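You operate a simulated robot arm through the tools that you are given. There is no shell and no other tool. Be economical: measure what you need, move in short steps, check, and stop when the job is done.

Carry out the task below with a simulated robot arm. There is one attempt and no reset: what you move stays moved.

Task
Discharge the capacitor next to the red tray, put it in that tray, and lay out a matching new one.
Fine: into the cup, brass arm on till the lamp is dark, arm away; the new one goes in the green tray. Set down upright: capacitor, what you pick out.

The check looks at the end state, three seconds after you hand in, the way a careful person would. Anything else that was tipped, shoved, dropped, spilled or broken makes it a failure.

Robot
A 7-joint arm with a two-finger parallel gripper, fixed in place. Base frame: the origin is at the foot of the arm, x ahead of it, y to its left, z up; the work surface is at about z = 0. Readings come in m, degrees, newtons and seconds.
With the tool pointing down near the work surface it reaches from about 0.22 to 0.58 m from the base axis. Its first joint turns from -66.0 to 66.0 degrees. Payload 2.5 kg.
The tool frame sits at the grasp point between the pads (the TCP): z along the fingers, y along the line on which they close. The tips reach 0.023 m beyond it. Largest opening 0.094 m; finger width 0.038, thickness 0.01; the body of the gripper, 0.054 by 0.096 m, starts 0.039 m behind the TCP.
Orientation is that of the tool frame in the base frame, as a unit quaternion [x, y, z, w]. With the fingers straight down and closing along the base's y, the tool's x points along the base's -x, its y along +y and its z along -z.

Tools
- The arm moves only by the tool servo_tool. Its argument "rows" is a list of rows, each a list of 7 numbers: the shift along the tool's x, y, z in units of 25 mm (1.0 is 25 mm), then the turn, a rotation vector about the tool's x, y, z in units of 8 degrees (1.0 is 8 degrees), then the finger opening in mm, from 0 to 94. In form: [[x, y, z, wx, wy, wz, jaw], ...]. A call has 1 to 12 rows; each row shifts and turns the commanded pose from where the row before left it, along the tool's axes as they then stand. A call with a number of a shift or a turn outside -1 to 1 is refused whole. Each row takes 0.2 s and may step no farther than 0.05 m and 8.6 degrees from the row before; otherwise, or with a gripper value out of range, the whole call is refused. Where a pose cannot be reached the arm comes as near as it can. A force on the tool above 40 N (or 10 N above the force at the start of the call, whichever is more), or a blocked arm, ends the call early, and 0.2 s more pass. Each finger travels about 0.108 m/s and halts on what it meets, pressing with about 22 N; the grip force reading is that of the motor and also rises with nothing between the fingers. The clock runs only during rows and for 0.2 s after the last one: add rows that do not move to give the fingers time. The reply holds the time, the measured pose of the TCP, the force on the tool along the base axes, the opening and the grip force, in the units named above and with some noise, with the torque about the TCP (base axes, N m) and any sound that the robot's microphone picked up, and new pictures: "show" is both (left out), scene, wrist or none.
- Cameras (640 x 400 px; columns grow to the right, rows downward): "scene" is fixed at [0.1009, -0.3964, 0.5442]; the picture's right is [0.93, -0.36, 0.00], its down [-0.20, -0.52, -0.83] and it looks along [0.30, 0.78, -0.56] (base axes); focal length 240 px, centre (320, 200). "wrist" rides on the gripper at [0.086, 0.016, -0.074] in the tool frame; the picture's right is [-0.18, 0.98, 0.00], its down [-0.58, -0.11, -0.81] and it looks along [-0.79, -0.15, 0.59] (tool axes); focal length 243 px, centre (320, 200).
- pixel_to_xyz(camera, pixels): for up to 12 pixels [column, row] of the newest picture of that camera ("zoom" is the newest enlarged one), the place [x, y, z] in the base frame of the surface seen there, good to about 0.002 m. The clock stands still meanwhile.
- close_up(camera, box): a new picture of the part [left, top, right, bottom] of that camera's present view, enlarged. The clock stands still meanwhile.
- hand_in(): hands the job in; it is judged then, once.

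Keep the steps short. Do not move on a guess: measure, check each grasp and each placing, and mend mistakes. In all there are 80 turns and 200 pictures (those below and enlarged ones count). Leave the gripper open and the arm clear of the work at the hand-in unless told otherwise, and finish with a single line.

The tools are called after ">>>" by a JSON object that holds its "name" and its "arguments". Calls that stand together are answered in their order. servo_tool: Moves the arm, as the interface text tells. Its arguments: {"type":"object","properties":{"rows":{"type":"array","items":{"type":"array","items":{"type":"number"}}},"show":{"type":"string","enum":["both","scene","wrist","none"]}},"required":["rows"]} The other tools are called the same way: pixel_to_xyz (camera, pixels) gives the place of the surface under pixels of a picture; close_up (camera, box) takes an enlarged picture of a part of a camera's view; hand_in () hands the job in.

At the start:

```text
t: 0.0
tcp_pos: [0.3517, 0.0993, 0.4201]
ee_rot: [0.0, 1.0, 0.0, 0.0]
wrist_force: [0.6, -0.1, -0.4]
wrist_torque: [-0.01, 0.0, 0.04]
gripper_width: 0.0938
gripper_force: 0.1
```

scene: 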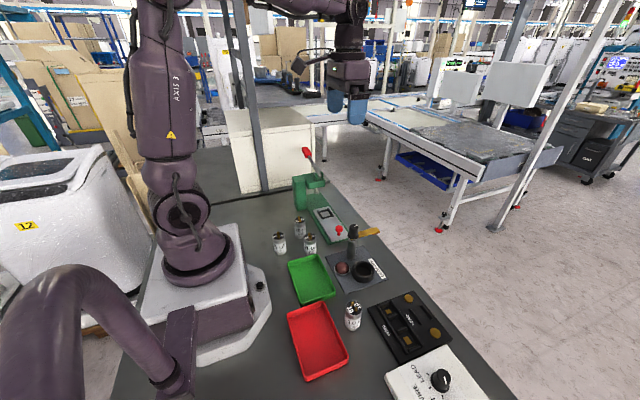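
wrist: 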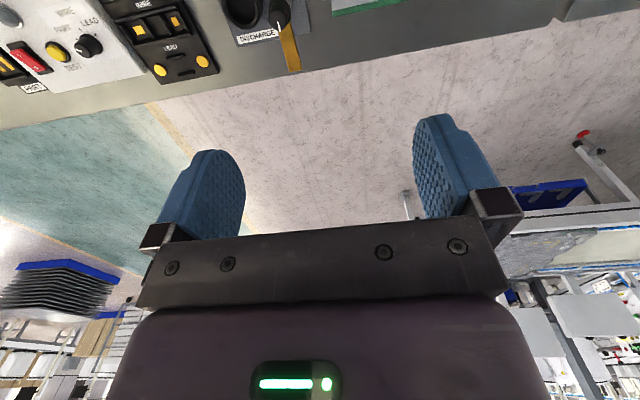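

I see the red tray near (318,345), a capacitor beside it at (353,315), three capacitors near (280-310,240), and the discharge station near (360,268). I'll enlarge these first.

>>> {"name": "close_up", "arguments": {"camera": "scene", "box": [260, 200, 400, 290]}}

>>> {"name": "close_up", "arguments": {"camera": "scene", "box": [280, 280, 460, 400]}}

>>> {"name": "pixel_to_xyz", "arguments": {"camera": "scene", "pixels": [[353, 306], [353, 328], [280, 236], [300, 218], [309, 238], [312, 278], [318, 345], [364, 270], [341, 267], [352, 230], [370, 232], [376, 268]]}}

```text
4.44 times, centred on (330, 245) of scene
```

zoom: 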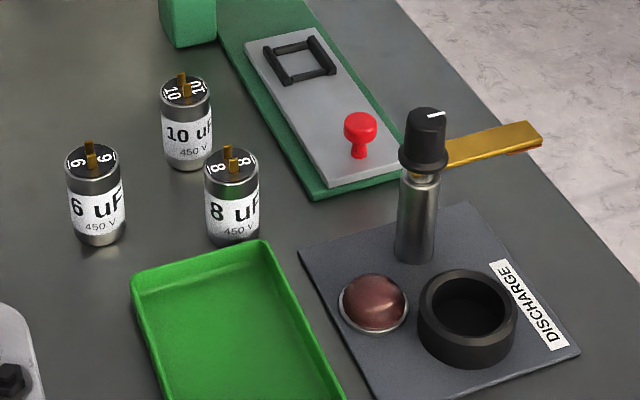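

```text
3.33 times, centred on (370, 340) of scene
```

zoom: 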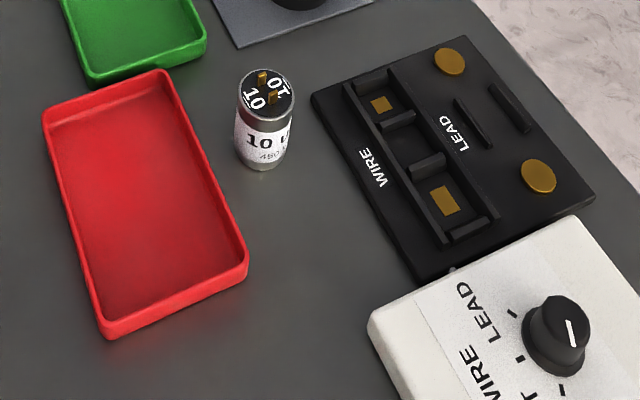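

```text
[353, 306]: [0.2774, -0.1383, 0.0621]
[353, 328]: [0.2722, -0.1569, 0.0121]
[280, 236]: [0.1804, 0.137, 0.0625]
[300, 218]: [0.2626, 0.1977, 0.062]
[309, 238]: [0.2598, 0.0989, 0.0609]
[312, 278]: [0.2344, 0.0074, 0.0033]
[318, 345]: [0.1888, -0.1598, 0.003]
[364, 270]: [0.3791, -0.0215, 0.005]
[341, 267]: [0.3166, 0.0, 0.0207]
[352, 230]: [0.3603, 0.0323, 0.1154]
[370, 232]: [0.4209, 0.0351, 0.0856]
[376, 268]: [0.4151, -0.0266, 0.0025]
```

The worn one reads 10 uF, and the 10 uF among the three new ones is at the back, (300,225). I'll check the ratings and measure the cup, post and brass arm.

>>> {"name": "close_up", "arguments": {"camera": "scene", "box": [330, 290, 378, 320]}}

>>> {"name": "pixel_to_xyz", "arguments": {"camera": "zoom", "pixels": [[240, 200], [380, 200], [310, 150], [310, 250], [300, 200]]}}

>>> {"name": "close_up", "arguments": {"camera": "scene", "box": [326, 217, 390, 257]}}

>>> {"name": "pixel_to_xyz", "arguments": {"camera": "zoom", "pixels": [[270, 80], [230, 80], [310, 80], [270, 120], [350, 180], [430, 170], [500, 150], [500, 110], [265, 250], [380, 150]]}}

>>> {"name": "close_up", "arguments": {"camera": "scene", "box": [330, 250, 394, 290]}}

>>> {"name": "close_up", "arguments": {"camera": "scene", "box": [284, 210, 324, 235]}}

```text
13.33 times, centred on (354, 305) of scene
```

zoom: 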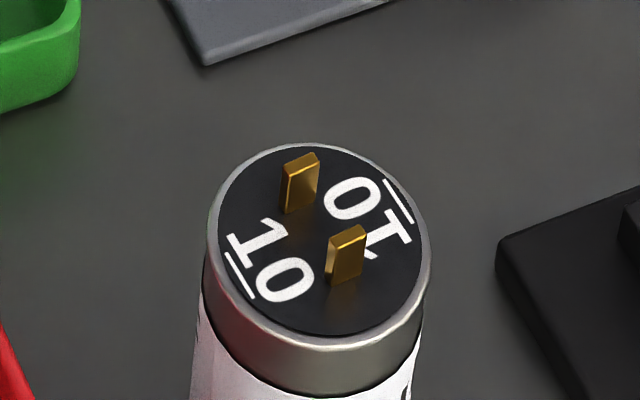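

```text
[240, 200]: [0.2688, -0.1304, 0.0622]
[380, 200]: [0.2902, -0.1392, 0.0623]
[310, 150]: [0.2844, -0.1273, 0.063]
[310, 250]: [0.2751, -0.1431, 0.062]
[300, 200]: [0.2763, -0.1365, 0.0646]
```

```text
10.00 times, centred on (358, 237) of scene
```

zoom: 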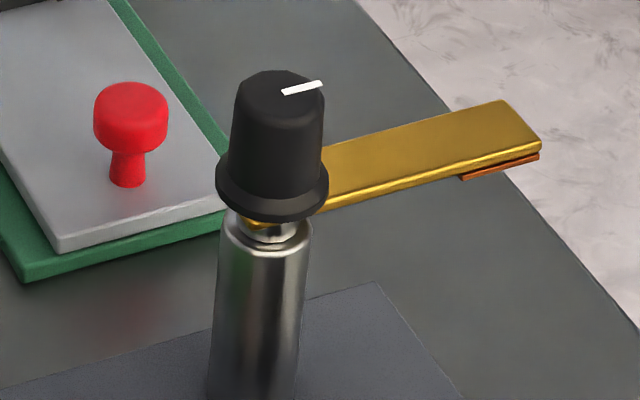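

```text
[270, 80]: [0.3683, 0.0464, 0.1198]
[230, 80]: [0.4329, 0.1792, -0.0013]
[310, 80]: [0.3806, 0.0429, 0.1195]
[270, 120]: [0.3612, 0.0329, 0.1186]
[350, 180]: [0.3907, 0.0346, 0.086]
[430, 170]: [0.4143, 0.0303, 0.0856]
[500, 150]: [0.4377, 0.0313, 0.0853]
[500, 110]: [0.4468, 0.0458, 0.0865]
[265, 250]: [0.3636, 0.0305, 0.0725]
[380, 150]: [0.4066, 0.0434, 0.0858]
```

```text
10.00 times, centred on (362, 270) of scene
```

zoom: 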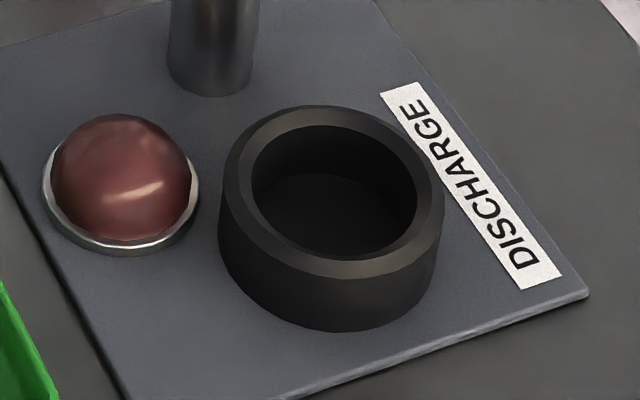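

```text
16.00 times, centred on (304, 222) of scene
```

zoom: 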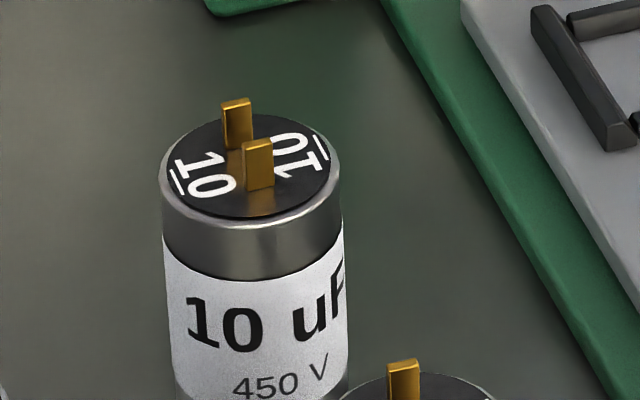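

I'm measuring the cup rim, the knob and the terminals.

>>> {"name": "pixel_to_xyz", "arguments": {"camera": "scene", "pixels": [[353.5, 267], [373.3, 268.5], [363, 261.7], [363, 276.2], [363, 272], [352.6, 302.3], [356.2, 307.4], [349, 237.2], [357.6, 238], [353, 226], [341, 267], [341.5, 259.8]]}}

>>> {"name": "close_up", "arguments": {"camera": "scene", "box": [342, 220, 366, 235]}}

>>> {"name": "pixel_to_xyz", "arguments": {"camera": "zoom", "pixels": [[200, 160], [420, 160], [310, 115], [310, 200], [200, 130], [410, 120], [260, 200], [360, 200]]}}

```text
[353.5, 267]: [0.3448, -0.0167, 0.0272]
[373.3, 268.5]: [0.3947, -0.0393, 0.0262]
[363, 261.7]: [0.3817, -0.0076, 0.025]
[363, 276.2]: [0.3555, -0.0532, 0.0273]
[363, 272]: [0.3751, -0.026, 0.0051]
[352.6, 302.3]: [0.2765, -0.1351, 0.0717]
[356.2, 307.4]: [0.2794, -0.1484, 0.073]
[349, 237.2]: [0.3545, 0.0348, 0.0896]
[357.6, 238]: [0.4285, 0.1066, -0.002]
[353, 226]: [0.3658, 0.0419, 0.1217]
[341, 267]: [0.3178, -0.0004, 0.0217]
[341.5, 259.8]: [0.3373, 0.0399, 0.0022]
```

```text
16.00 times, centred on (354, 228) of scene
```

zoom: 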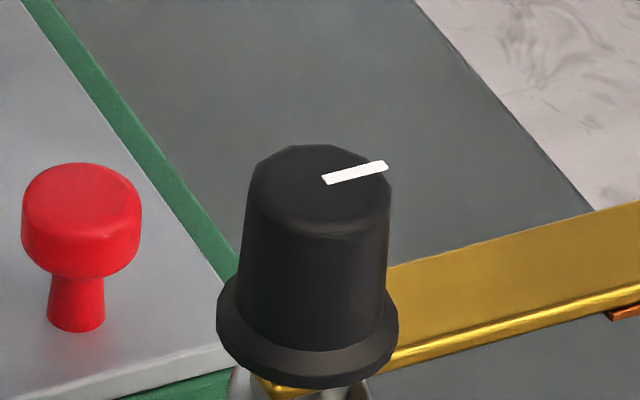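

```text
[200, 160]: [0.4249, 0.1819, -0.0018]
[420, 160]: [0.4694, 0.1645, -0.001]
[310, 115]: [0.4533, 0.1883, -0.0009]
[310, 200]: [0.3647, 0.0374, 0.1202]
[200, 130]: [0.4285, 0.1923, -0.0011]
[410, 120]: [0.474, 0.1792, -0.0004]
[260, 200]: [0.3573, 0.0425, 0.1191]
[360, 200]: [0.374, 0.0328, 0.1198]
```

The cup centre is about (0.369,-0.029), the knob axis about (0.366,0.039), and the old cap about (0.277,-0.142). Next I'll measure the tray edges, the black block by the old cap, and the new 10 uF's top.

>>> {"name": "pixel_to_xyz", "arguments": {"camera": "scene", "pixels": [[328, 303], [337, 325], [289, 313], [308, 378], [349, 352], [369, 308], [380, 335], [289, 264], [322, 254], [336, 293], [302, 304], [299.6, 220.4]]}}

>>> {"name": "close_up", "arguments": {"camera": "scene", "box": [276, 245, 372, 305]}}

```text
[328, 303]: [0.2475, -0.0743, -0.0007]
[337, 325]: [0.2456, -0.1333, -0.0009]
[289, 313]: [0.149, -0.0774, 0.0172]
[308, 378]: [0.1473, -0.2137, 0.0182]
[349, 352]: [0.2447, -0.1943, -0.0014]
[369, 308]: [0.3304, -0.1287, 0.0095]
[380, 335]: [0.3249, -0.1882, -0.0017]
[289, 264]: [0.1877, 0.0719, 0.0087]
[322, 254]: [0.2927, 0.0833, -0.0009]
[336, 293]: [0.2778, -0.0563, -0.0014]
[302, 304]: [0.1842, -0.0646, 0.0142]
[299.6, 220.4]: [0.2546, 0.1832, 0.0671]
```

```text
6.67 times, centred on (324, 275) of scene
```

zoom: 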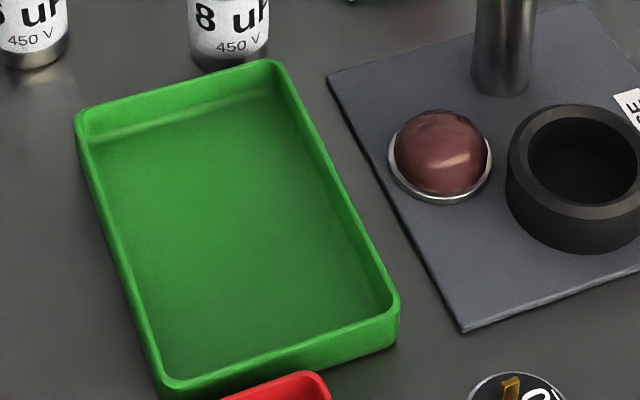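

I'll translate to above the old cap at z≈0.22, then turn the tool -90° so the fingers close along x. That keeps the gripper body clear of the knob at the cup.

>>> {"name": "servo_tool", "arguments": {"rows": [[0.3, -0.964, 0.8, 0, 0, 0, 90], [0.3, -0.964, 0.8, 0, 0, 0, 80], [0.3, -0.964, 0.8, 0, 0, 0, 70], [0.3, -0.964, 0.8, 0, 0, 0, 60], [0.3, -0.964, 0.8, 0, 0, 0, 60], [0.3, -0.964, 0.8, 0, 0, 0, 60], [0.3, -0.964, 0.8, 0, 0, 0, 60], [0.3, -0.964, 0.8, 0, 0, 0, 60], [0.3, -0.964, 0.8, 0, 0, 0, 60], [0.3, -0.964, 0.8, 0, 0, 0, 60]], "show": "none"}}

>>> {"name": "servo_tool", "arguments": {"rows": [[0, 0, 0, 0, 0, -0.9375, 60], [0, 0, 0, 0, 0, -0.9375, 60], [0, 0, 0, 0, 0, -0.9375, 60], [0, 0, 0, 0, 0, -0.9375, 60], [0, 0, 0, 0, 0, -0.9375, 60], [0, 0, 0, 0, 0, -0.9375, 60], [0, 0, 0, 0, 0, -0.9375, 60], [0, 0, 0, 0, 0, -0.9375, 60], [0, 0, 0, 0, 0, -0.9375, 60], [0, 0, 0, 0, 0, -0.9375, 60], [0, 0, 0, 0, 0, -0.9375, 60], [0, 0, 0, 0, 0, -0.9375, 60]]}}

```text
t: 2.2
tcp_pos: [0.2783, -0.1424, 0.2223]
ee_rot: [0.0, 1.0, 0.0, 0.0]
wrist_force: [-0.2, -0.2, 0.2]
wrist_torque: [0.01, 0.0, 0.0]
gripper_width: 0.0599
gripper_force: 0.0
```

```text
t: 4.8
tcp_pos: [0.2789, -0.1415, 0.2199]
ee_rot: [0.708, -0.706, 0.0, 0.0]
wrist_force: [-0.9, 0.6, -0.4]
wrist_torque: [0.02, -0.04, -0.02]
gripper_width: 0.0601
gripper_force: 0.0
```

scene: 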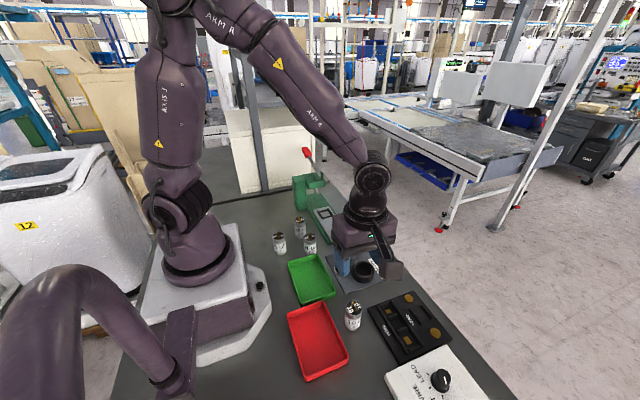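
wrist: 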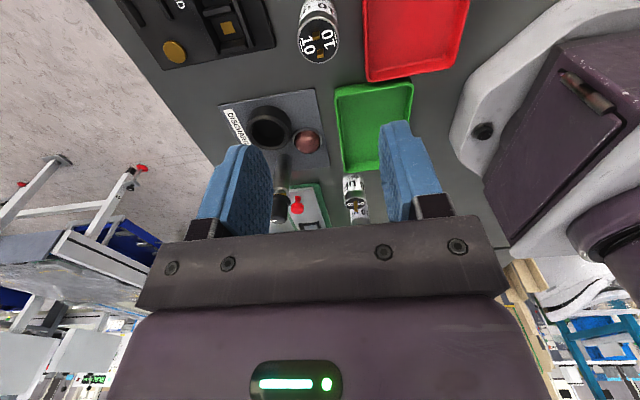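

The tool x now points to base -y and the fingers close along x. The old cap's top shows in the wrist view at (318,40), so I'll use it to refine the centre.

>>> {"name": "close_up", "arguments": {"camera": "wrist", "box": [272, 0, 368, 60]}}

>>> {"name": "pixel_to_xyz", "arguments": {"camera": "wrist", "pixels": [[301, 42], [337, 42], [319, 30], [319, 60], [250, 128], [291, 128], [270, 112], [270, 144]]}}

```text
6.67 times, centred on (320, 30) of wrist
```

zoom: 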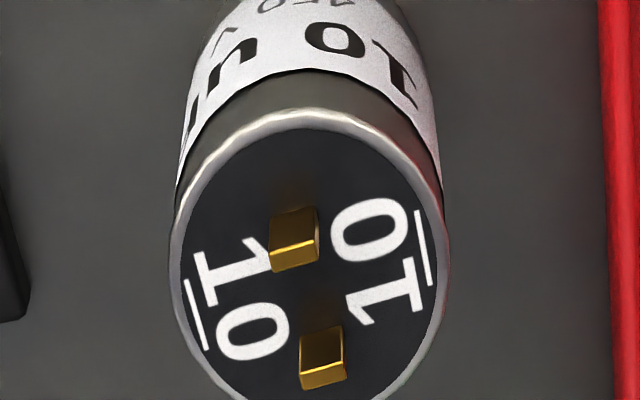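

```text
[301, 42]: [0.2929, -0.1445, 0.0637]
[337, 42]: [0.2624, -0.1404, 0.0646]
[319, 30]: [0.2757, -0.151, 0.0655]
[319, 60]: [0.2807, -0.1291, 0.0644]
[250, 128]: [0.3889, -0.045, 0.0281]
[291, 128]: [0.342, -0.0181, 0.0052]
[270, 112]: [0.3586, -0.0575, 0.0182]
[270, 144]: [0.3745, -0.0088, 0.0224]
```

The cap centre is about (0.278,-0.141), right under the TCP. I'll descend to z≈0.049, where the tips are at 0.026.

>>> {"name": "servo_tool", "arguments": {"rows": [[0, 0.03, 0.86, 0, 0, 0, 60], [0, 0, 0.86, 0, 0, 0, 60], [0, 0, 0.86, 0, 0, 0, 60], [0, 0, 0.86, 0, 0, 0, 60], [0, 0, 0.86, 0, 0, 0, 60], [0, 0, 0.86, 0, 0, 0, 60], [0, 0, 0.86, 0, 0, 0, 60], [0, 0, 0.82, 0, 0, 0, 60], [0, 0, 0, 0, 0, 0, 60]]}}

```text
t: 6.8
tcp_pos: [0.2748, -0.1405, 0.0498]
ee_rot: [0.707, -0.707, -0.001, 0.0]
wrist_force: [-0.1, 0.2, -0.2]
wrist_torque: [-0.02, -0.01, -0.02]
gripper_width: 0.0601
gripper_force: 0.0
```

scene: 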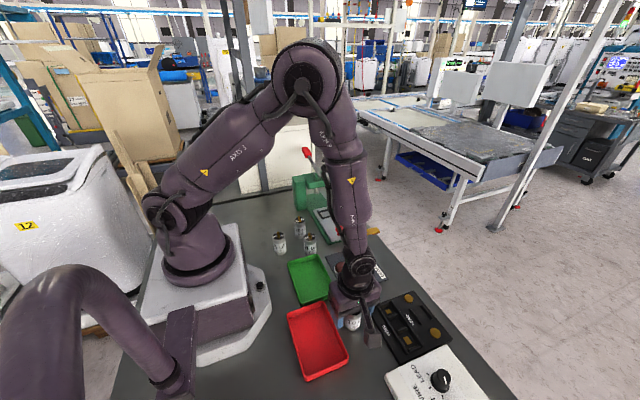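
wrist: 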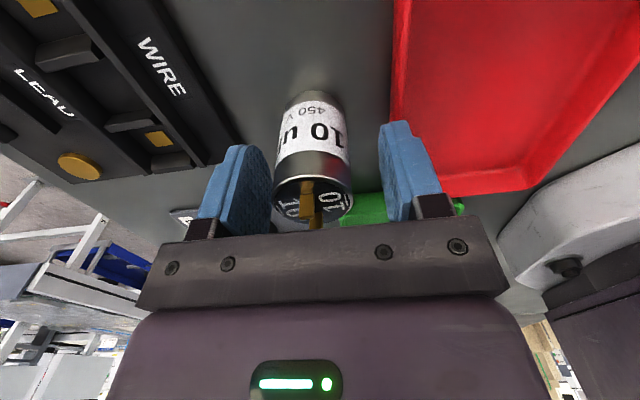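

The cap sits slightly to +x of the centre between the fingers, so I'll shift 3 mm and close slowly.

>>> {"name": "servo_tool", "arguments": {"rows": [[0, -0.12, 0, 0, 0, 0, 60], [0, 0, 0, 0, 0, 0, 50], [0, 0, 0, 0, 0, 0, 44], [0, 0, 0, 0, 0, 0, 40], [0, 0, 0, 0, 0, 0, 36], [0, 0, 0, 0, 0, 0, 30], [0, 0, 0, 0, 0, 0, 25], [0, 0, 0, 0, 0, 0, 25]]}}

```text
t: 8.6
tcp_pos: [0.2781, -0.1408, 0.0505]
ee_rot: [-0.707, 0.707, 0.0, 0.0]
wrist_force: [0.5, 0.3, -0.3]
wrist_torque: [-0.03, 0.03, -0.01]
gripper_width: 0.0347
gripper_force: 22.3
```

scene: 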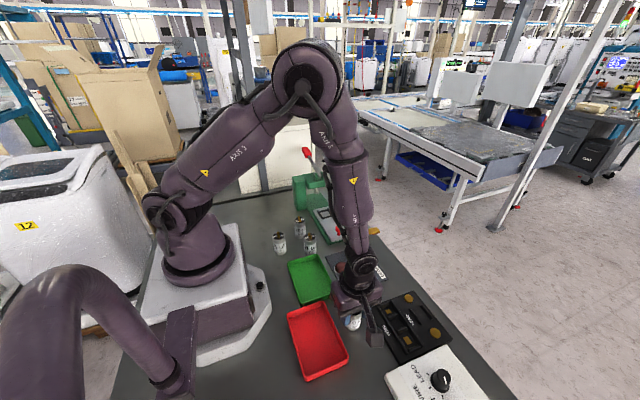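
wrist: 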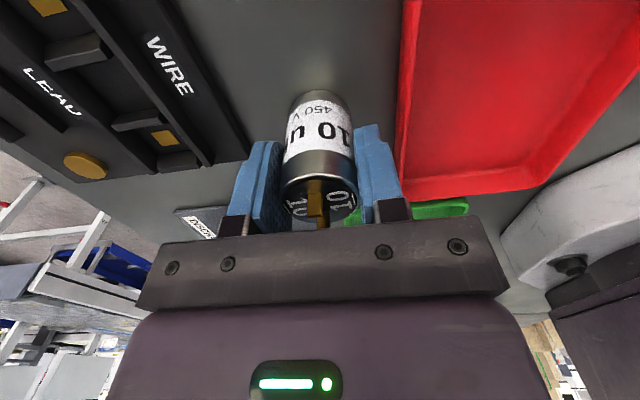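

It's gripped at 34.7 mm. I'll lift 80 mm and move over to near the cup.

>>> {"name": "servo_tool", "arguments": {"rows": [[0, 0, -0.5, 0, 0, 0, 25], [0, 0, -0.9, 0, 0, 0, 25], [0, 0, -0.9, 0, 0, 0, 25], [0, 0, -0.9, 0, 0, 0, 25], [-0.7, -0.6, 0, 0, 0, 0, 25], [-0.8, -0.62, 0, 0, 0, 0, 25], [-0.8, -0.62, 0, 0, 0, 0, 25], [-0.8, -0.62, 0, 0, 0, 0, 25], [-0.7, -0.62, 0, 0, 0, 0, 25], [-0.6, -0.56, 0, 0, 0, 0, 25], [0, 0, 0, 0, 0, 0, 25]]}}

```text
t: 11.0
tcp_pos: [0.3709, -0.0313, 0.1302]
ee_rot: [0.708, -0.707, 0.0, 0.0]
wrist_force: [-0.7, -0.6, -1.1]
wrist_torque: [0.0, 0.03, 0.01]
gripper_width: 0.0352
gripper_force: 22.2
```

scene: 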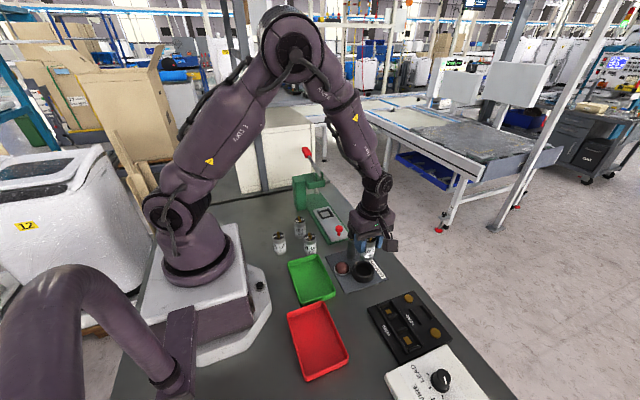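
wrist: 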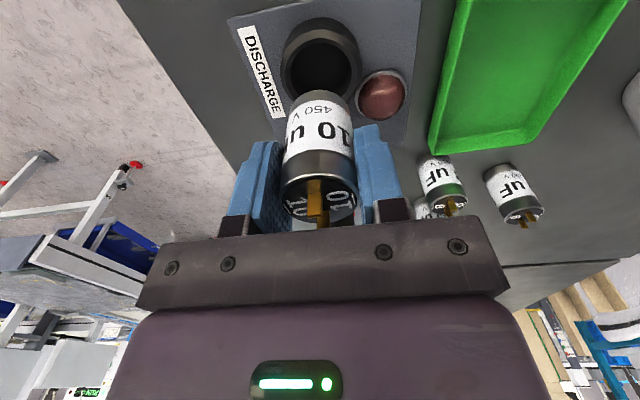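

The cap is held straight. I'll measure the cup rim from both views.

>>> {"name": "close_up", "arguments": {"camera": "wrist", "box": [256, 0, 384, 80]}}

>>> {"name": "close_up", "arguments": {"camera": "scene", "box": [334, 230, 398, 290]}}

>>> {"name": "pixel_to_xyz", "arguments": {"camera": "wrist", "pixels": [[283, 58], [358, 58], [285, 75], [357, 75], [320, 22], [320, 30], [320, 55], [320, 85]]}}

```text
5.00 times, centred on (320, 40) of wrist
```

zoom: 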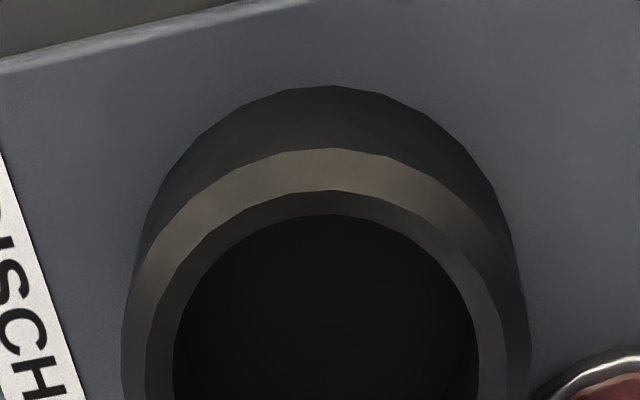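

```text
6.67 times, centred on (366, 260) of scene
```

zoom: 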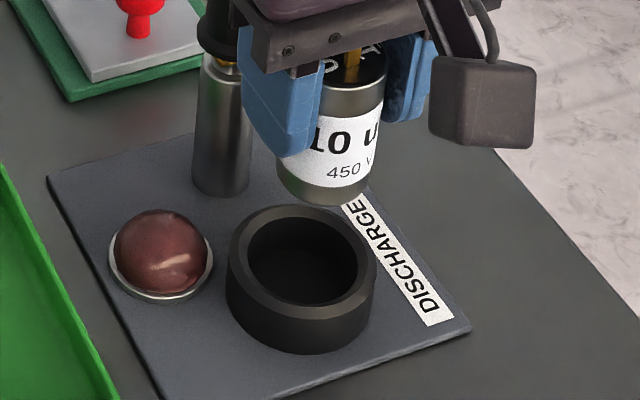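

```text
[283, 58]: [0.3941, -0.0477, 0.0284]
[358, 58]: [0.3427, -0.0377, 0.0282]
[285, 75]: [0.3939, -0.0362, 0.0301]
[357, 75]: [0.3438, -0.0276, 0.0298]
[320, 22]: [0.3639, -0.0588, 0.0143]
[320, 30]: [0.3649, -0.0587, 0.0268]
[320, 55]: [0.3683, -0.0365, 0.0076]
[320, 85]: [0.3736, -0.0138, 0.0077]
```

I'll sample the rim all round in this enlarged scene view to fix the centre.

>>> {"name": "pixel_to_xyz", "arguments": {"camera": "zoom", "pixels": [[238, 262], [367, 262], [302, 211], [302, 312], [256, 224], [348, 224], [256, 298], [348, 298], [302, 275], [275, 270], [330, 270]]}}

>>> {"name": "pixel_to_xyz", "arguments": {"camera": "scene", "pixels": [[363.3, 261.6], [363.3, 276.8], [353.7, 269.3], [373, 269.3]]}}

```text
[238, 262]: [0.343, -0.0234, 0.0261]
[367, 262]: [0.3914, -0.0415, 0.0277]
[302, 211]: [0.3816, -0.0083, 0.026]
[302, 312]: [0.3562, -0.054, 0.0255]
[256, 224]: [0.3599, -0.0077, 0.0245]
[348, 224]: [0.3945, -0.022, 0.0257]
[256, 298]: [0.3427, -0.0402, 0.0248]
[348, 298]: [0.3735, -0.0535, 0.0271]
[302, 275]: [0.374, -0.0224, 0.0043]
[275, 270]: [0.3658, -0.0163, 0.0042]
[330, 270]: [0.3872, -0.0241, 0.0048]
```

```text
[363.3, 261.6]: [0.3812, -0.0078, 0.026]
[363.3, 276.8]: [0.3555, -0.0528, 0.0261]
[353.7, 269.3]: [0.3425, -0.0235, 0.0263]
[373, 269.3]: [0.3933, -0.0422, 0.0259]
```

The cup centre is (0.368,-0.031). I'll shift 3 mm in -x and lower until the cap bottom is just above the rim, then look.

>>> {"name": "servo_tool", "arguments": {"rows": [[0, 0.12, 0, 0, 0, 0, 25], [0, 0, 0.6, 0, 0, 0, 25], [0, 0, 0.6, 0, 0, 0, 25], [0, 0, 0.6, 0, 0, 0, 25], [0, 0, 0, 0, 0, 0, 25]]}}

>>> {"name": "close_up", "arguments": {"camera": "scene", "box": [334, 230, 398, 290]}}

```text
t: 12.2
tcp_pos: [0.3678, -0.0313, 0.0825]
ee_rot: [0.707, -0.707, 0.0, 0.0]
wrist_force: [-0.4, -0.4, -1.4]
wrist_torque: [0.02, -0.02, 0.01]
gripper_width: 0.0351
gripper_force: 22.0
```

scene: 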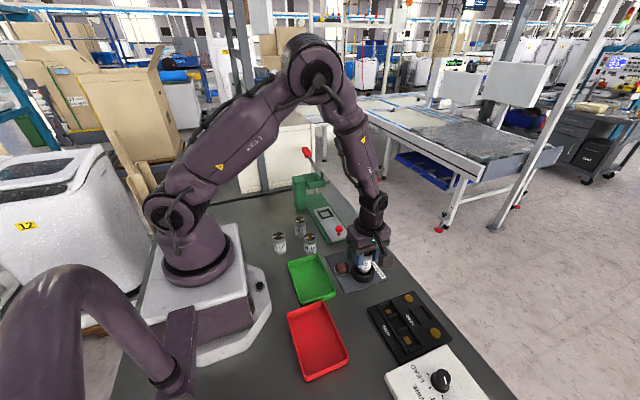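
wrist: 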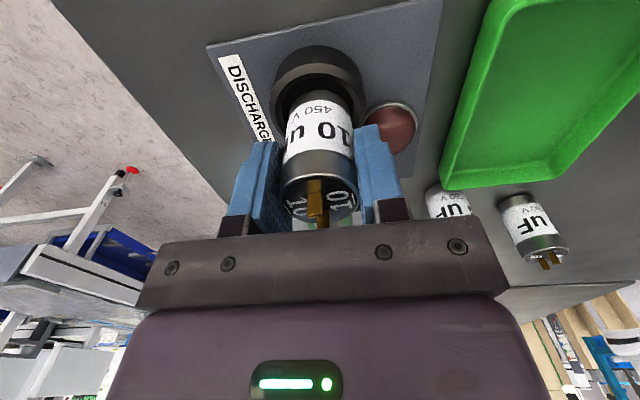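

```text
6.67 times, centred on (366, 260) of scene
```

zoom: 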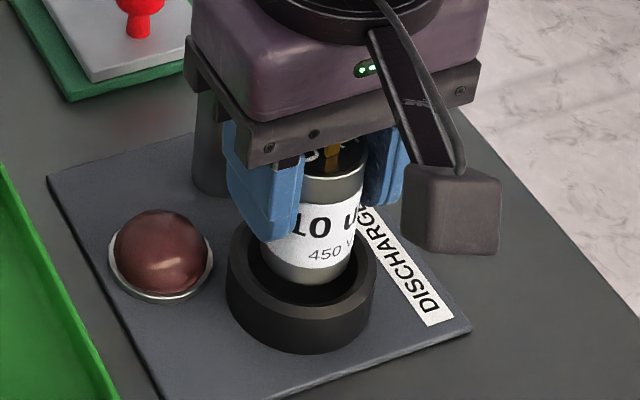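

The cap bottom is in the rim opening, about 2 mm to the image right. I'll correct that and lower gently to TCP 0.056, watching the force.

>>> {"name": "servo_tool", "arguments": {"rows": [[-0.03, 0.08, 0, 0, 0, 0, 25], [0, 0, 0.3, 0, 0, 0, 25], [0, 0, 0.3, 0, 0, 0, 25], [0, 0, 0.25, 0, 0, 0, 25], [0, 0, 0.15, 0, 0, 0, 25], [0, 0, 0, 0, 0, 0, 25]], "show": "none"}}

>>> {"name": "close_up", "arguments": {"camera": "scene", "box": [334, 230, 398, 290]}}

```text
t: 13.6
tcp_pos: [0.367, -0.0298, 0.0603]
ee_rot: [0.707, -0.707, 0.001, -0.002]
wrist_force: [7.5, 3.8, 1.1]
wrist_torque: [0.1, -0.29, 0.02]
gripper_width: 0.035
gripper_force: 22.1
```

```text
6.67 times, centred on (366, 260) of scene
```

zoom: 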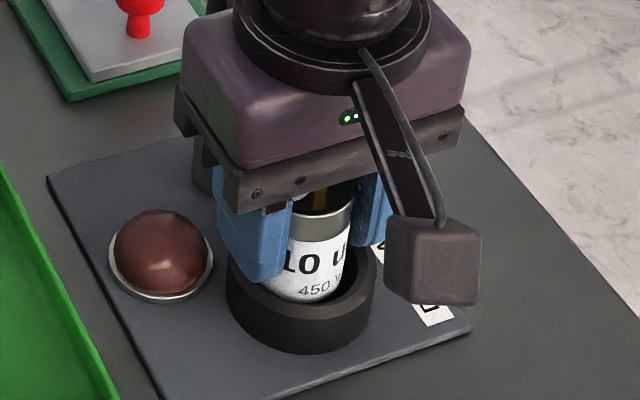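

The cap is pushing on the -x/-y wall (force +7.5, +3.8 N), and the gap shows on the right. I'll shift +2.5 mm x and +1.3 mm y, then read again.

>>> {"name": "servo_tool", "arguments": {"rows": [[-0.03, -0.05, 0, 0, 0, 0, 25], [-0.02, -0.05, 0, 0, 0, 0, 25], [0, 0, 0, 0, 0, 0, 25]], "show": "none"}}

>>> {"name": "close_up", "arguments": {"camera": "scene", "box": [334, 230, 398, 290]}}

```text
t: 14.4
tcp_pos: [0.3692, -0.0285, 0.0593]
ee_rot: [-0.706, 0.708, 0.001, -0.001]
wrist_force: [-0.1, -0.9, -0.4]
wrist_torque: [0.05, -0.03, -0.02]
gripper_width: 0.035
gripper_force: 22.1
```

```text
6.67 times, centred on (366, 260) of scene
```

zoom: 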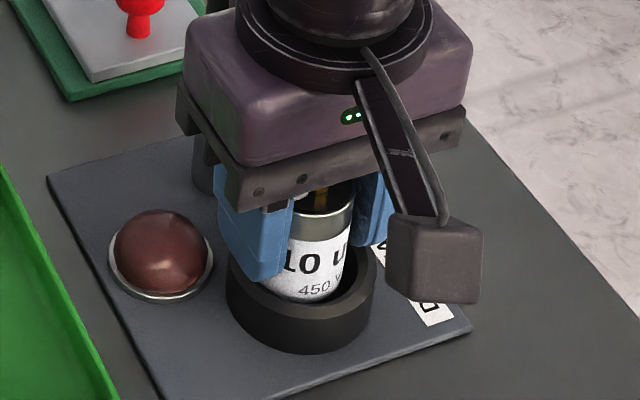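

The forces are near zero and the cap is inside, about 4 mm above the floor. I'll lower in small steps.

>>> {"name": "servo_tool", "arguments": {"rows": [[0, 0, 0.08, 0, 0, 0, 25], [0, 0, 0.08, 0, 0, 0, 25], [0, 0, 0, 0, 0, 0, 25]], "show": "none"}}

```text
t: 15.2
tcp_pos: [0.3691, -0.0304, 0.0544]
ee_rot: [-0.707, 0.707, 0.0, 0.0]
wrist_force: [-0.1, 0.0, -1.2]
wrist_torque: [-0.01, 0.0, 0.03]
gripper_width: 0.0352
gripper_force: 22.5
```

There's no contact yet, so I'll go down a little more.

>>> {"name": "servo_tool", "arguments": {"rows": [[0, 0, 0.06, 0, 0, 0, 25], [0, 0, 0, 0, 0, 0, 25]], "show": "wrist"}}

>>> {"name": "close_up", "arguments": {"camera": "scene", "box": [334, 230, 398, 290]}}

```text
t: 15.8
tcp_pos: [0.3674, -0.0308, 0.0538]
ee_rot: [-0.707, 0.707, 0.0, 0.0]
wrist_force: [-2.7, 0.1, 5.1]
wrist_torque: [0.0, 0.14, -0.03]
gripper_width: 0.0352
gripper_force: 22.1
```

wrist: 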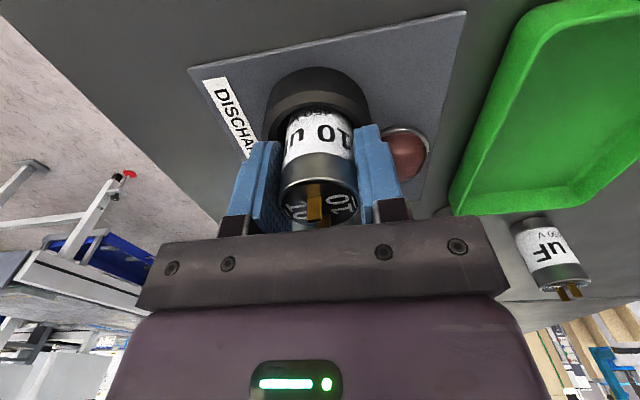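

```text
6.67 times, centred on (366, 260) of scene
```

zoom: 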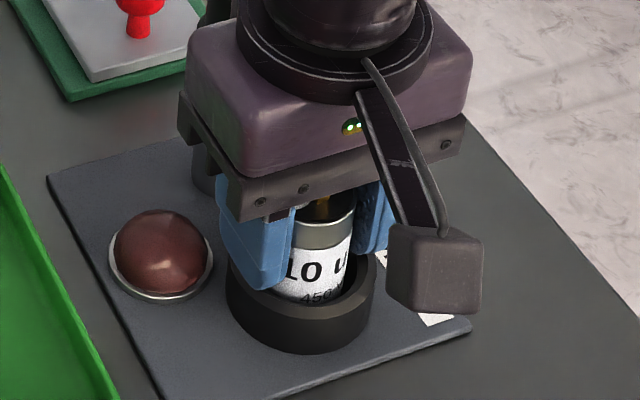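

Floor contact (+5 N). I'll release gently, give the fingers time, and rise straight up.

>>> {"name": "servo_tool", "arguments": {"rows": [[0, 0, 0, 0, 0, 0, 36], [0, 0, 0, 0, 0, 0, 40], [0, 0, 0, 0, 0, 0, 50], [0, 0, 0, 0, 0, 0, 60], [0, 0, -0.3, 0, 0, 0, 60], [0, 0, -0.6, 0, 0, 0, 60], [0, 0, -0.9, 0, 0, 0, 60], [0, 0, -0.9, 0, 0, 0, 60], [0, 0, -0.9, 0, 0, 0, 60], [0, 0, -0.9, 0, 0, 0, 60], [0, 0, 0, 0, 0, 0, 60]]}}

>>> {"name": "close_up", "arguments": {"camera": "scene", "box": [334, 215, 398, 290]}}

```text
t: 18.2
tcp_pos: [0.3669, -0.0294, 0.1672]
ee_rot: [-0.707, 0.707, 0.0, 0.0]
wrist_force: [-0.5, 0.0, -0.1]
wrist_torque: [-0.03, -0.01, 0.0]
gripper_width: 0.0601
gripper_force: 0.0
```

scene: 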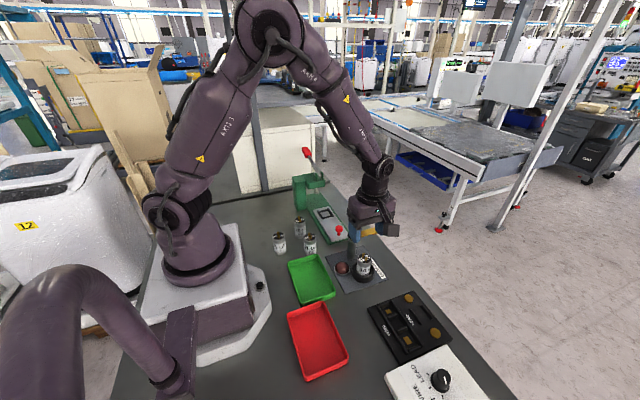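
wrist: 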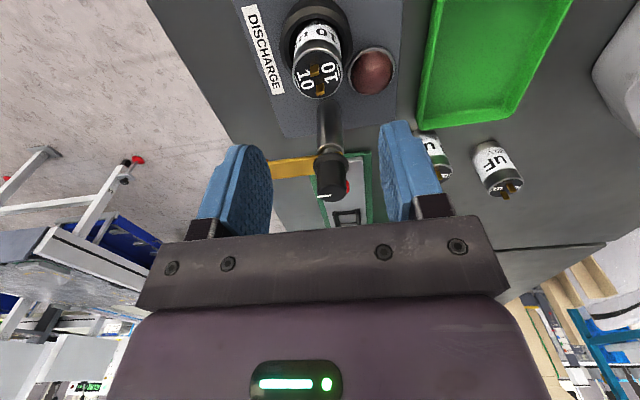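

```text
5.33 times, centred on (366, 252) of scene
```

zoom: 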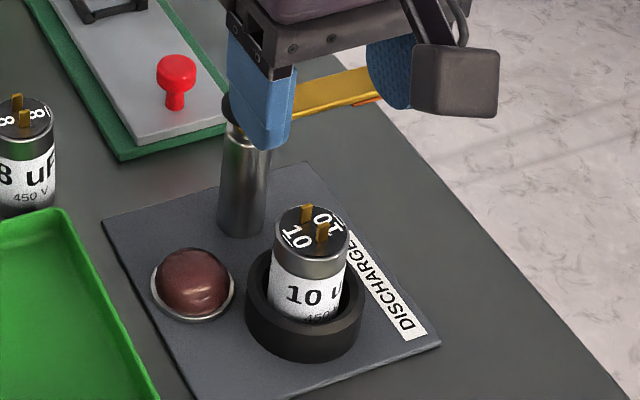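

The cap stands upright in the cup, terminals on top, lamp unlit. Next is the knob on the brass arm, which I'll measure in the wrist view near (333,170).

>>> {"name": "close_up", "arguments": {"camera": "wrist", "box": [272, 140, 400, 220]}}

>>> {"name": "pixel_to_xyz", "arguments": {"camera": "wrist", "pixels": [[318, 190], [345, 190], [331, 180], [331, 196], [332, 158], [318, 158], [346, 158], [295, 167], [315, 71], [331, 120]]}}

```text
5.00 times, centred on (336, 180) of wrist
```

zoom: 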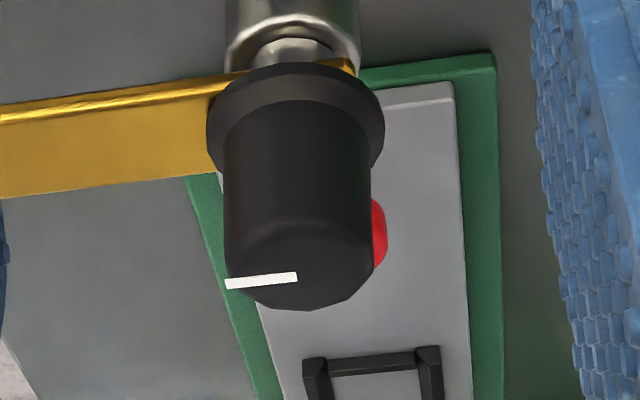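

```text
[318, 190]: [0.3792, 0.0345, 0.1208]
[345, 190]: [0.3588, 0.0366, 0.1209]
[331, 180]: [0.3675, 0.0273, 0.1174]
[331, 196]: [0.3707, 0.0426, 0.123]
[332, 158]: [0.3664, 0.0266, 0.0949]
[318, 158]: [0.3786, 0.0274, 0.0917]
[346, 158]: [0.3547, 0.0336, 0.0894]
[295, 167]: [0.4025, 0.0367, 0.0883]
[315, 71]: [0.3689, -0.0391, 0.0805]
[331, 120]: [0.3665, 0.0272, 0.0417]
```

The knob axis is about (0.368,0.039), with its top at 0.122. I'll move over it, still above it, and check alignment.

>>> {"name": "servo_tool", "arguments": {"rows": [[-0.7, -0.02, 0, 0, 0, 0, 60], [-0.7, -0.02, 0, 0, 0, 0, 60], [-0.7, 0, 0, 0, 0, 0, 60], [-0.64, 0, 0, 0, 0, 0, 60], [0, 0, 0, 0, 0, 0, 60]]}}

>>> {"name": "close_up", "arguments": {"camera": "scene", "box": [326, 190, 398, 250]}}

```text
t: 19.4
tcp_pos: [0.3695, 0.0395, 0.1657]
ee_rot: [-0.706, 0.708, 0.0, -0.001]
wrist_force: [-0.3, 0.0, -0.2]
wrist_torque: [-0.02, -0.02, -0.03]
gripper_width: 0.0602
gripper_force: 0.0
```

scene: 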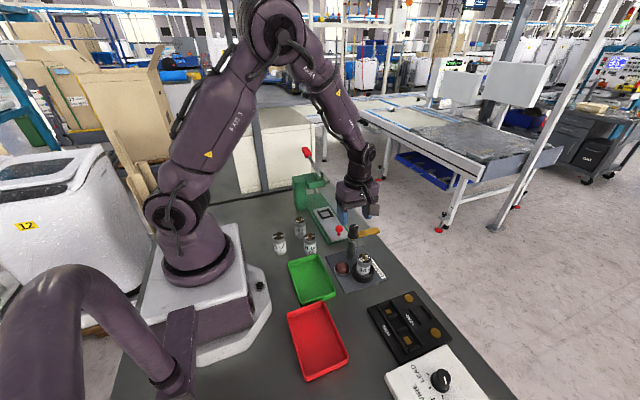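
wrist: 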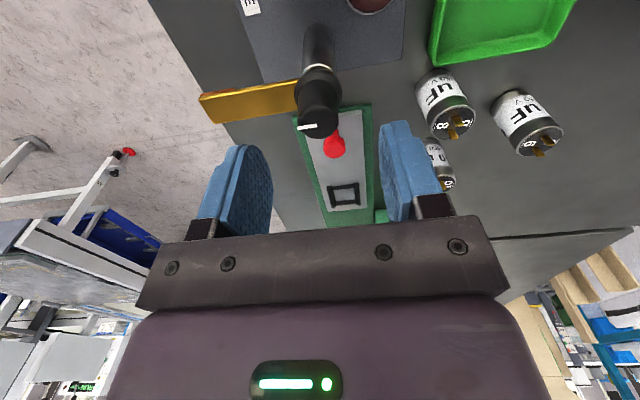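

```text
6.67 times, centred on (362, 220) of scene
```

zoom: 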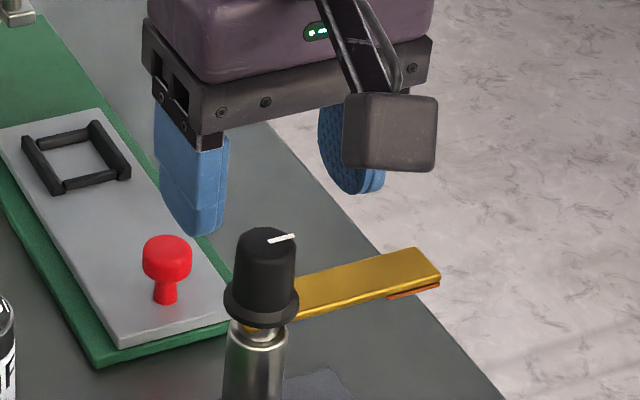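

I'll check the knob top's centre from the scene view and the red plunger's height before descending.

>>> {"name": "pixel_to_xyz", "arguments": {"camera": "zoom", "pixels": [[245, 248], [290, 248], [262, 234], [262, 258], [166, 245], [262, 322], [262, 285]]}}

>>> {"name": "servo_tool", "arguments": {"rows": [[0, 0, 0.6, 0, 0, 0, 60], [0, 0, 0.6, 0, 0, 0, 60], [0, 0, 0.5, 0, 0, 0, 60], [0, 0, 0, 0, 0, 0, 60]]}}

>>> {"name": "close_up", "arguments": {"camera": "scene", "box": [326, 190, 398, 250]}}

```text
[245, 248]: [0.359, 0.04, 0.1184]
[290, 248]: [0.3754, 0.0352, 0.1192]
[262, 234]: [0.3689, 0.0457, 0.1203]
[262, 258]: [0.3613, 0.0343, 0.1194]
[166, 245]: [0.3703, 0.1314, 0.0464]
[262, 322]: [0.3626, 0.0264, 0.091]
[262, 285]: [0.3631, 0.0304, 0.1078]
```

```text
t: 20.4
tcp_pos: [0.3686, 0.0388, 0.1253]
ee_rot: [-0.707, 0.708, 0.0, -0.001]
wrist_force: [0.7, -0.4, -0.2]
wrist_torque: [-0.03, -0.01, 0.02]
gripper_width: 0.0601
gripper_force: 0.2
```

scene: 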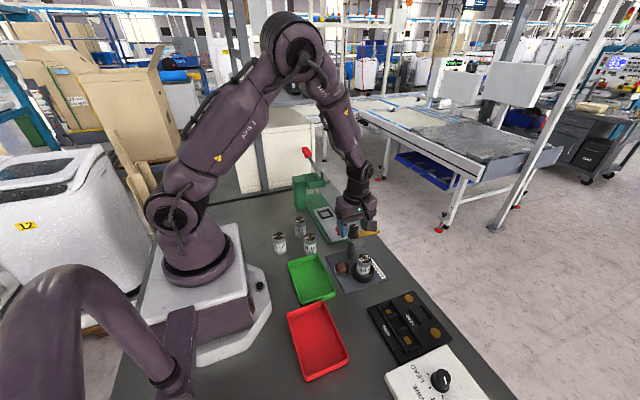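
wrist: 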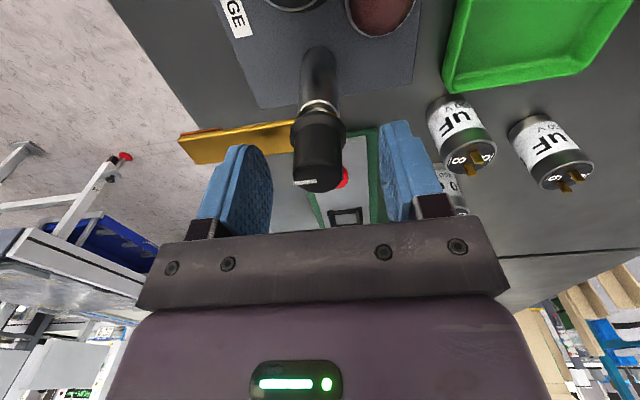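

```text
6.67 times, centred on (362, 220) of scene
```

zoom: 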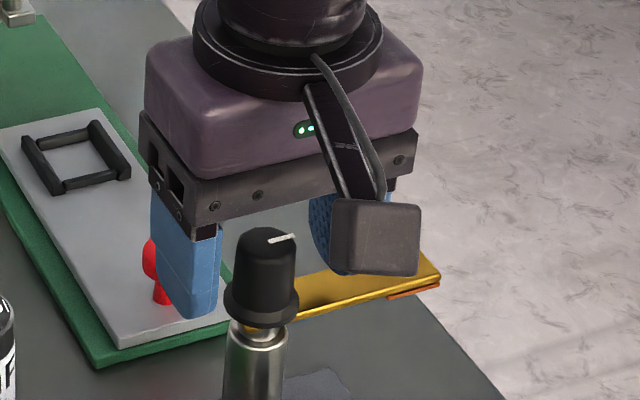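

I'm verifying the knob top in the wrist view once more.

>>> {"name": "close_up", "arguments": {"camera": "wrist", "box": [272, 110, 368, 200]}}

>>> {"name": "pixel_to_xyz", "arguments": {"camera": "wrist", "pixels": [[298, 180], [341, 180], [319, 176], [319, 182], [319, 188], [319, 150], [305, 184], [333, 184]]}}

```text
4.44 times, centred on (320, 155) of wrist
```

zoom: 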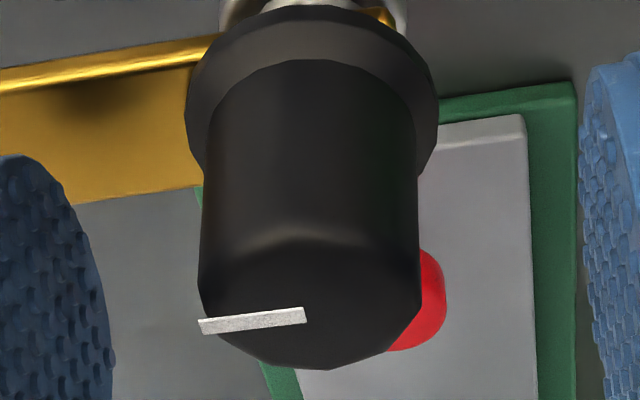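

```text
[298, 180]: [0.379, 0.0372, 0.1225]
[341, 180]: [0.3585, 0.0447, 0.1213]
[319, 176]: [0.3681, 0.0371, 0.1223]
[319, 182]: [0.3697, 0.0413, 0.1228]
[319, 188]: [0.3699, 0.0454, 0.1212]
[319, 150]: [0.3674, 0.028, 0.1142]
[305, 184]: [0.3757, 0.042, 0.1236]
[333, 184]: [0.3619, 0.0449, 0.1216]
```

The knob axis is (0.369,0.040). I'll nudge 1 mm and close on it.

>>> {"name": "servo_tool", "arguments": {"rows": [[-0.05, 0, 0, 0, 0, 0, 50], [0, 0, 0, 0, 0, 0, 40], [0, 0, 0, 0, 0, 0, 32], [0, 0, 0, 0, 0, 0, 26], [0, 0, 0, 0, 0, 0, 20], [0, 0, 0, 0, 0, 0, 15], [0, 0, 0, 0, 0, 0, 15]], "show": "wrist"}}

```text
t: 22.0
tcp_pos: [0.3708, 0.0387, 0.1236]
ee_rot: [-0.707, 0.707, -0.001, 0.002]
wrist_force: [16.5, 0.7, -7.8]
wrist_torque: [0.05, 0.41, -0.02]
gripper_width: 0.0258
gripper_force: 44.8
```

wrist: 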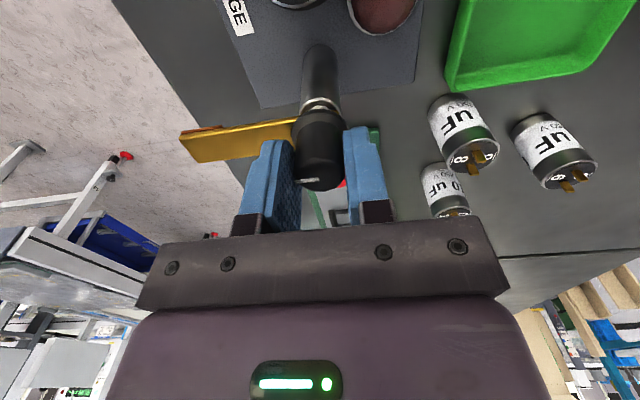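

Gripped at 25.8 mm, but with a 16 N side load towards +x. I'll shift the tool +2 mm in x to relieve it.

>>> {"name": "servo_tool", "arguments": {"rows": [[0, -0.05, 0, 0, 0, 0, 18], [0, -0.03, 0, 0, 0, 0, 18], [0, 0, 0, 0, 0, 0, 18]], "show": "none"}}

```text
t: 22.8
tcp_pos: [0.3692, 0.0396, 0.1246]
ee_rot: [0.708, -0.707, 0.0, 0.001]
wrist_force: [-4.9, 0.9, 2.5]
wrist_torque: [0.54, -0.59, -0.02]
gripper_width: 0.026
gripper_force: 44.8
```

The load is low now. I'll turn about +tool z (clockwise from above) by 12° as a test and check that the arm follows.

>>> {"name": "servo_tool", "arguments": {"rows": [[0, 0.02, 0, 0, 0, 0.5, 18], [0, 0, 0, 0, 0, 0.5, 18], [0, 0, 0, 0, 0, 0.5, 18], [0, 0, 0, 0, 0, 0, 18]], "show": "wrist"}}

>>> {"name": "close_up", "arguments": {"camera": "scene", "box": [326, 210, 398, 280]}}

```text
t: 23.8
tcp_pos: [0.3691, 0.0403, 0.1239]
ee_rot: [-0.629, 0.777, -0.001, 0.0]
wrist_force: [-15.4, -3.7, 23.7]
wrist_torque: [0.21, -0.35, 0.04]
gripper_width: 0.0261
gripper_force: 45.4
```

wrist: 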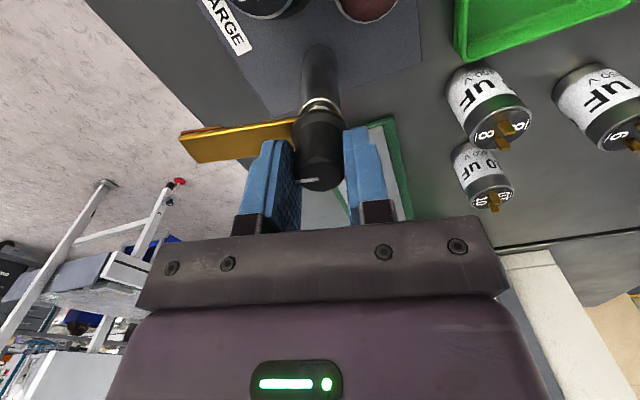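

```text
5.71 times, centred on (362, 245) of scene
```

zoom: 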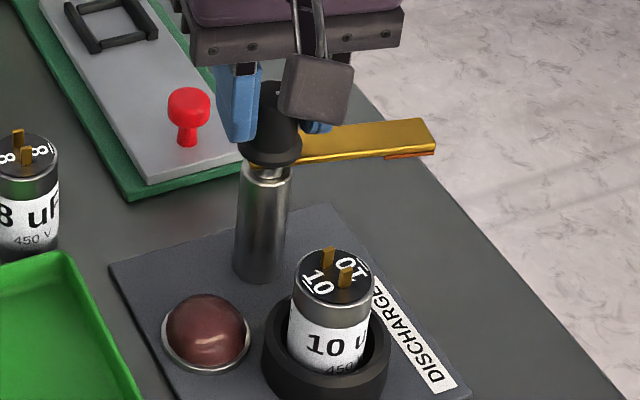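

The arm follows the knob in the right direction. I'll relieve the stray load (x -15, z +24 N) and keep turning.

>>> {"name": "servo_tool", "arguments": {"rows": [[0, 0.04, -0.04, 0, 0, 0, 18], [0, 0, 0, 0, 0, 0, 18]], "show": "none"}}

>>> {"name": "servo_tool", "arguments": {"rows": [[0, 0, 0, 0, 0, 0.6, 18], [0, 0, 0, 0, 0, 0.6, 18], [0, 0, 0, 0, 0, 0.6, 18], [0, 0, 0, 0, 0, 0.6, 18], [0, 0, 0, 0, 0, 0, 18]], "show": "none"}}

```text
t: 24.4
tcp_pos: [0.3704, 0.0394, 0.1232]
ee_rot: [-0.629, 0.777, 0.0, 0.0]
wrist_force: [5.9, -0.7, -5.5]
wrist_torque: [-1.2, 0.71, 0.06]
gripper_width: 0.0257
gripper_force: 45.1
```

```text
t: 25.6
tcp_pos: [0.3706, 0.0397, 0.1252]
ee_rot: [-0.49, 0.872, 0.0, 0.001]
wrist_force: [4.1, 0.2, -3.5]
wrist_torque: [-0.03, 0.56, -0.01]
gripper_width: 0.0257
gripper_force: 44.7
stopped in row 5: the force on the tool passed its limit at 40 N (the readings are from after the stop); the commanded pose is now the measured one
```

Rotated about 31° before a force stop; the load is small now. I'll look before going on.

>>> {"name": "close_up", "arguments": {"camera": "scene", "box": [326, 210, 398, 280]}}

>>> {"name": "close_up", "arguments": {"camera": "wrist", "box": [220, 60, 420, 220]}}

```text
5.71 times, centred on (362, 245) of scene
```

zoom: 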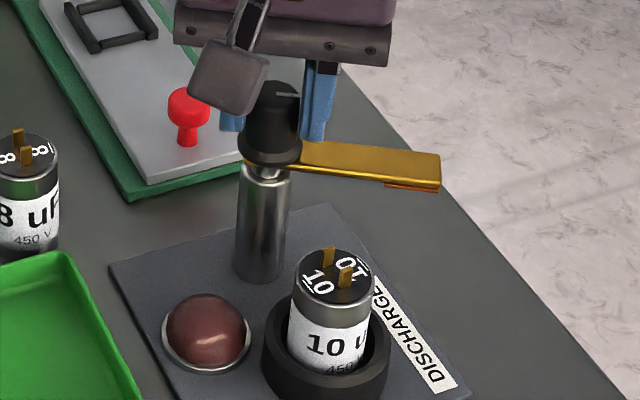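

```text
2.50 times, centred on (320, 140) of wrist
```

zoom: 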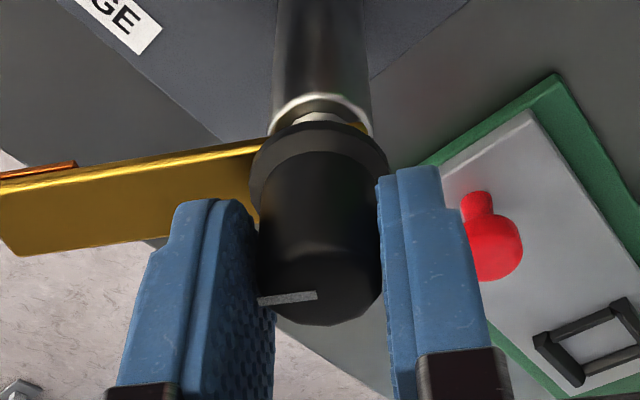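

It's working: the arm has swung with the knob. I'll continue with smaller turns.

>>> {"name": "servo_tool", "arguments": {"rows": [[0, 0, 0, 0, 0, 0.4, 18], [0, 0, 0, 0, 0, 0.4, 18], [0, 0, 0, 0, 0, 0.4, 18], [0, 0, 0, 0, 0, 0.4, 18], [0, 0, 0, 0, 0, 0.4, 18], [0, 0, 0, 0, 0, 0, 18]], "show": "none"}}

```text
t: 27.1
tcp_pos: [0.3701, 0.04, 0.1251]
ee_rot: [-0.362, 0.932, -0.001, 0.001]
wrist_force: [0.7, -3.8, 8.3]
wrist_torque: [-0.56, 1.34, 0.02]
gripper_width: 0.0257
gripper_force: 44.6
```

48° turned, forces fine. I'll do another 19° and look.

>>> {"name": "servo_tool", "arguments": {"rows": [[0, 0, 0, 0, 0, 0.4, 18], [0, 0, 0, 0, 0, 0.4, 18], [0, 0, 0, 0, 0, 0.4, 18], [0, 0, 0, 0, 0, 0.4, 18], [0, 0, 0, 0, 0, 0.4, 18], [0, 0, 0, 0, 0, 0.4, 18], [0, 0, 0, 0, 0, 0, 18]], "show": "none"}}

>>> {"name": "close_up", "arguments": {"camera": "scene", "box": [326, 210, 398, 280]}}

```text
t: 28.6
tcp_pos: [0.3704, 0.0396, 0.1254]
ee_rot: [-0.202, 0.979, 0.0, 0.002]
wrist_force: [-12.2, -7.4, 29.9]
wrist_torque: [0.38, 0.16, 0.01]
gripper_width: 0.0261
gripper_force: 44.7
```

```text
5.71 times, centred on (362, 245) of scene
```

zoom: 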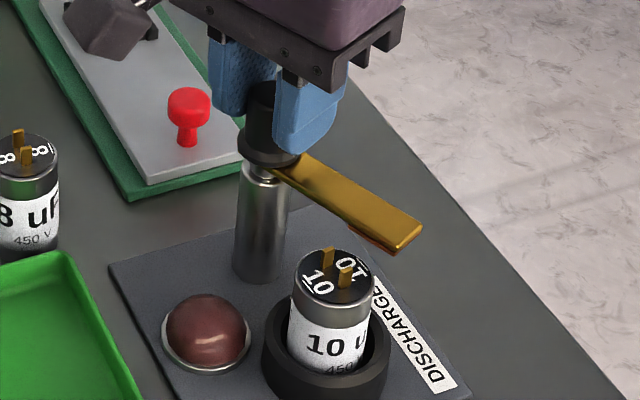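

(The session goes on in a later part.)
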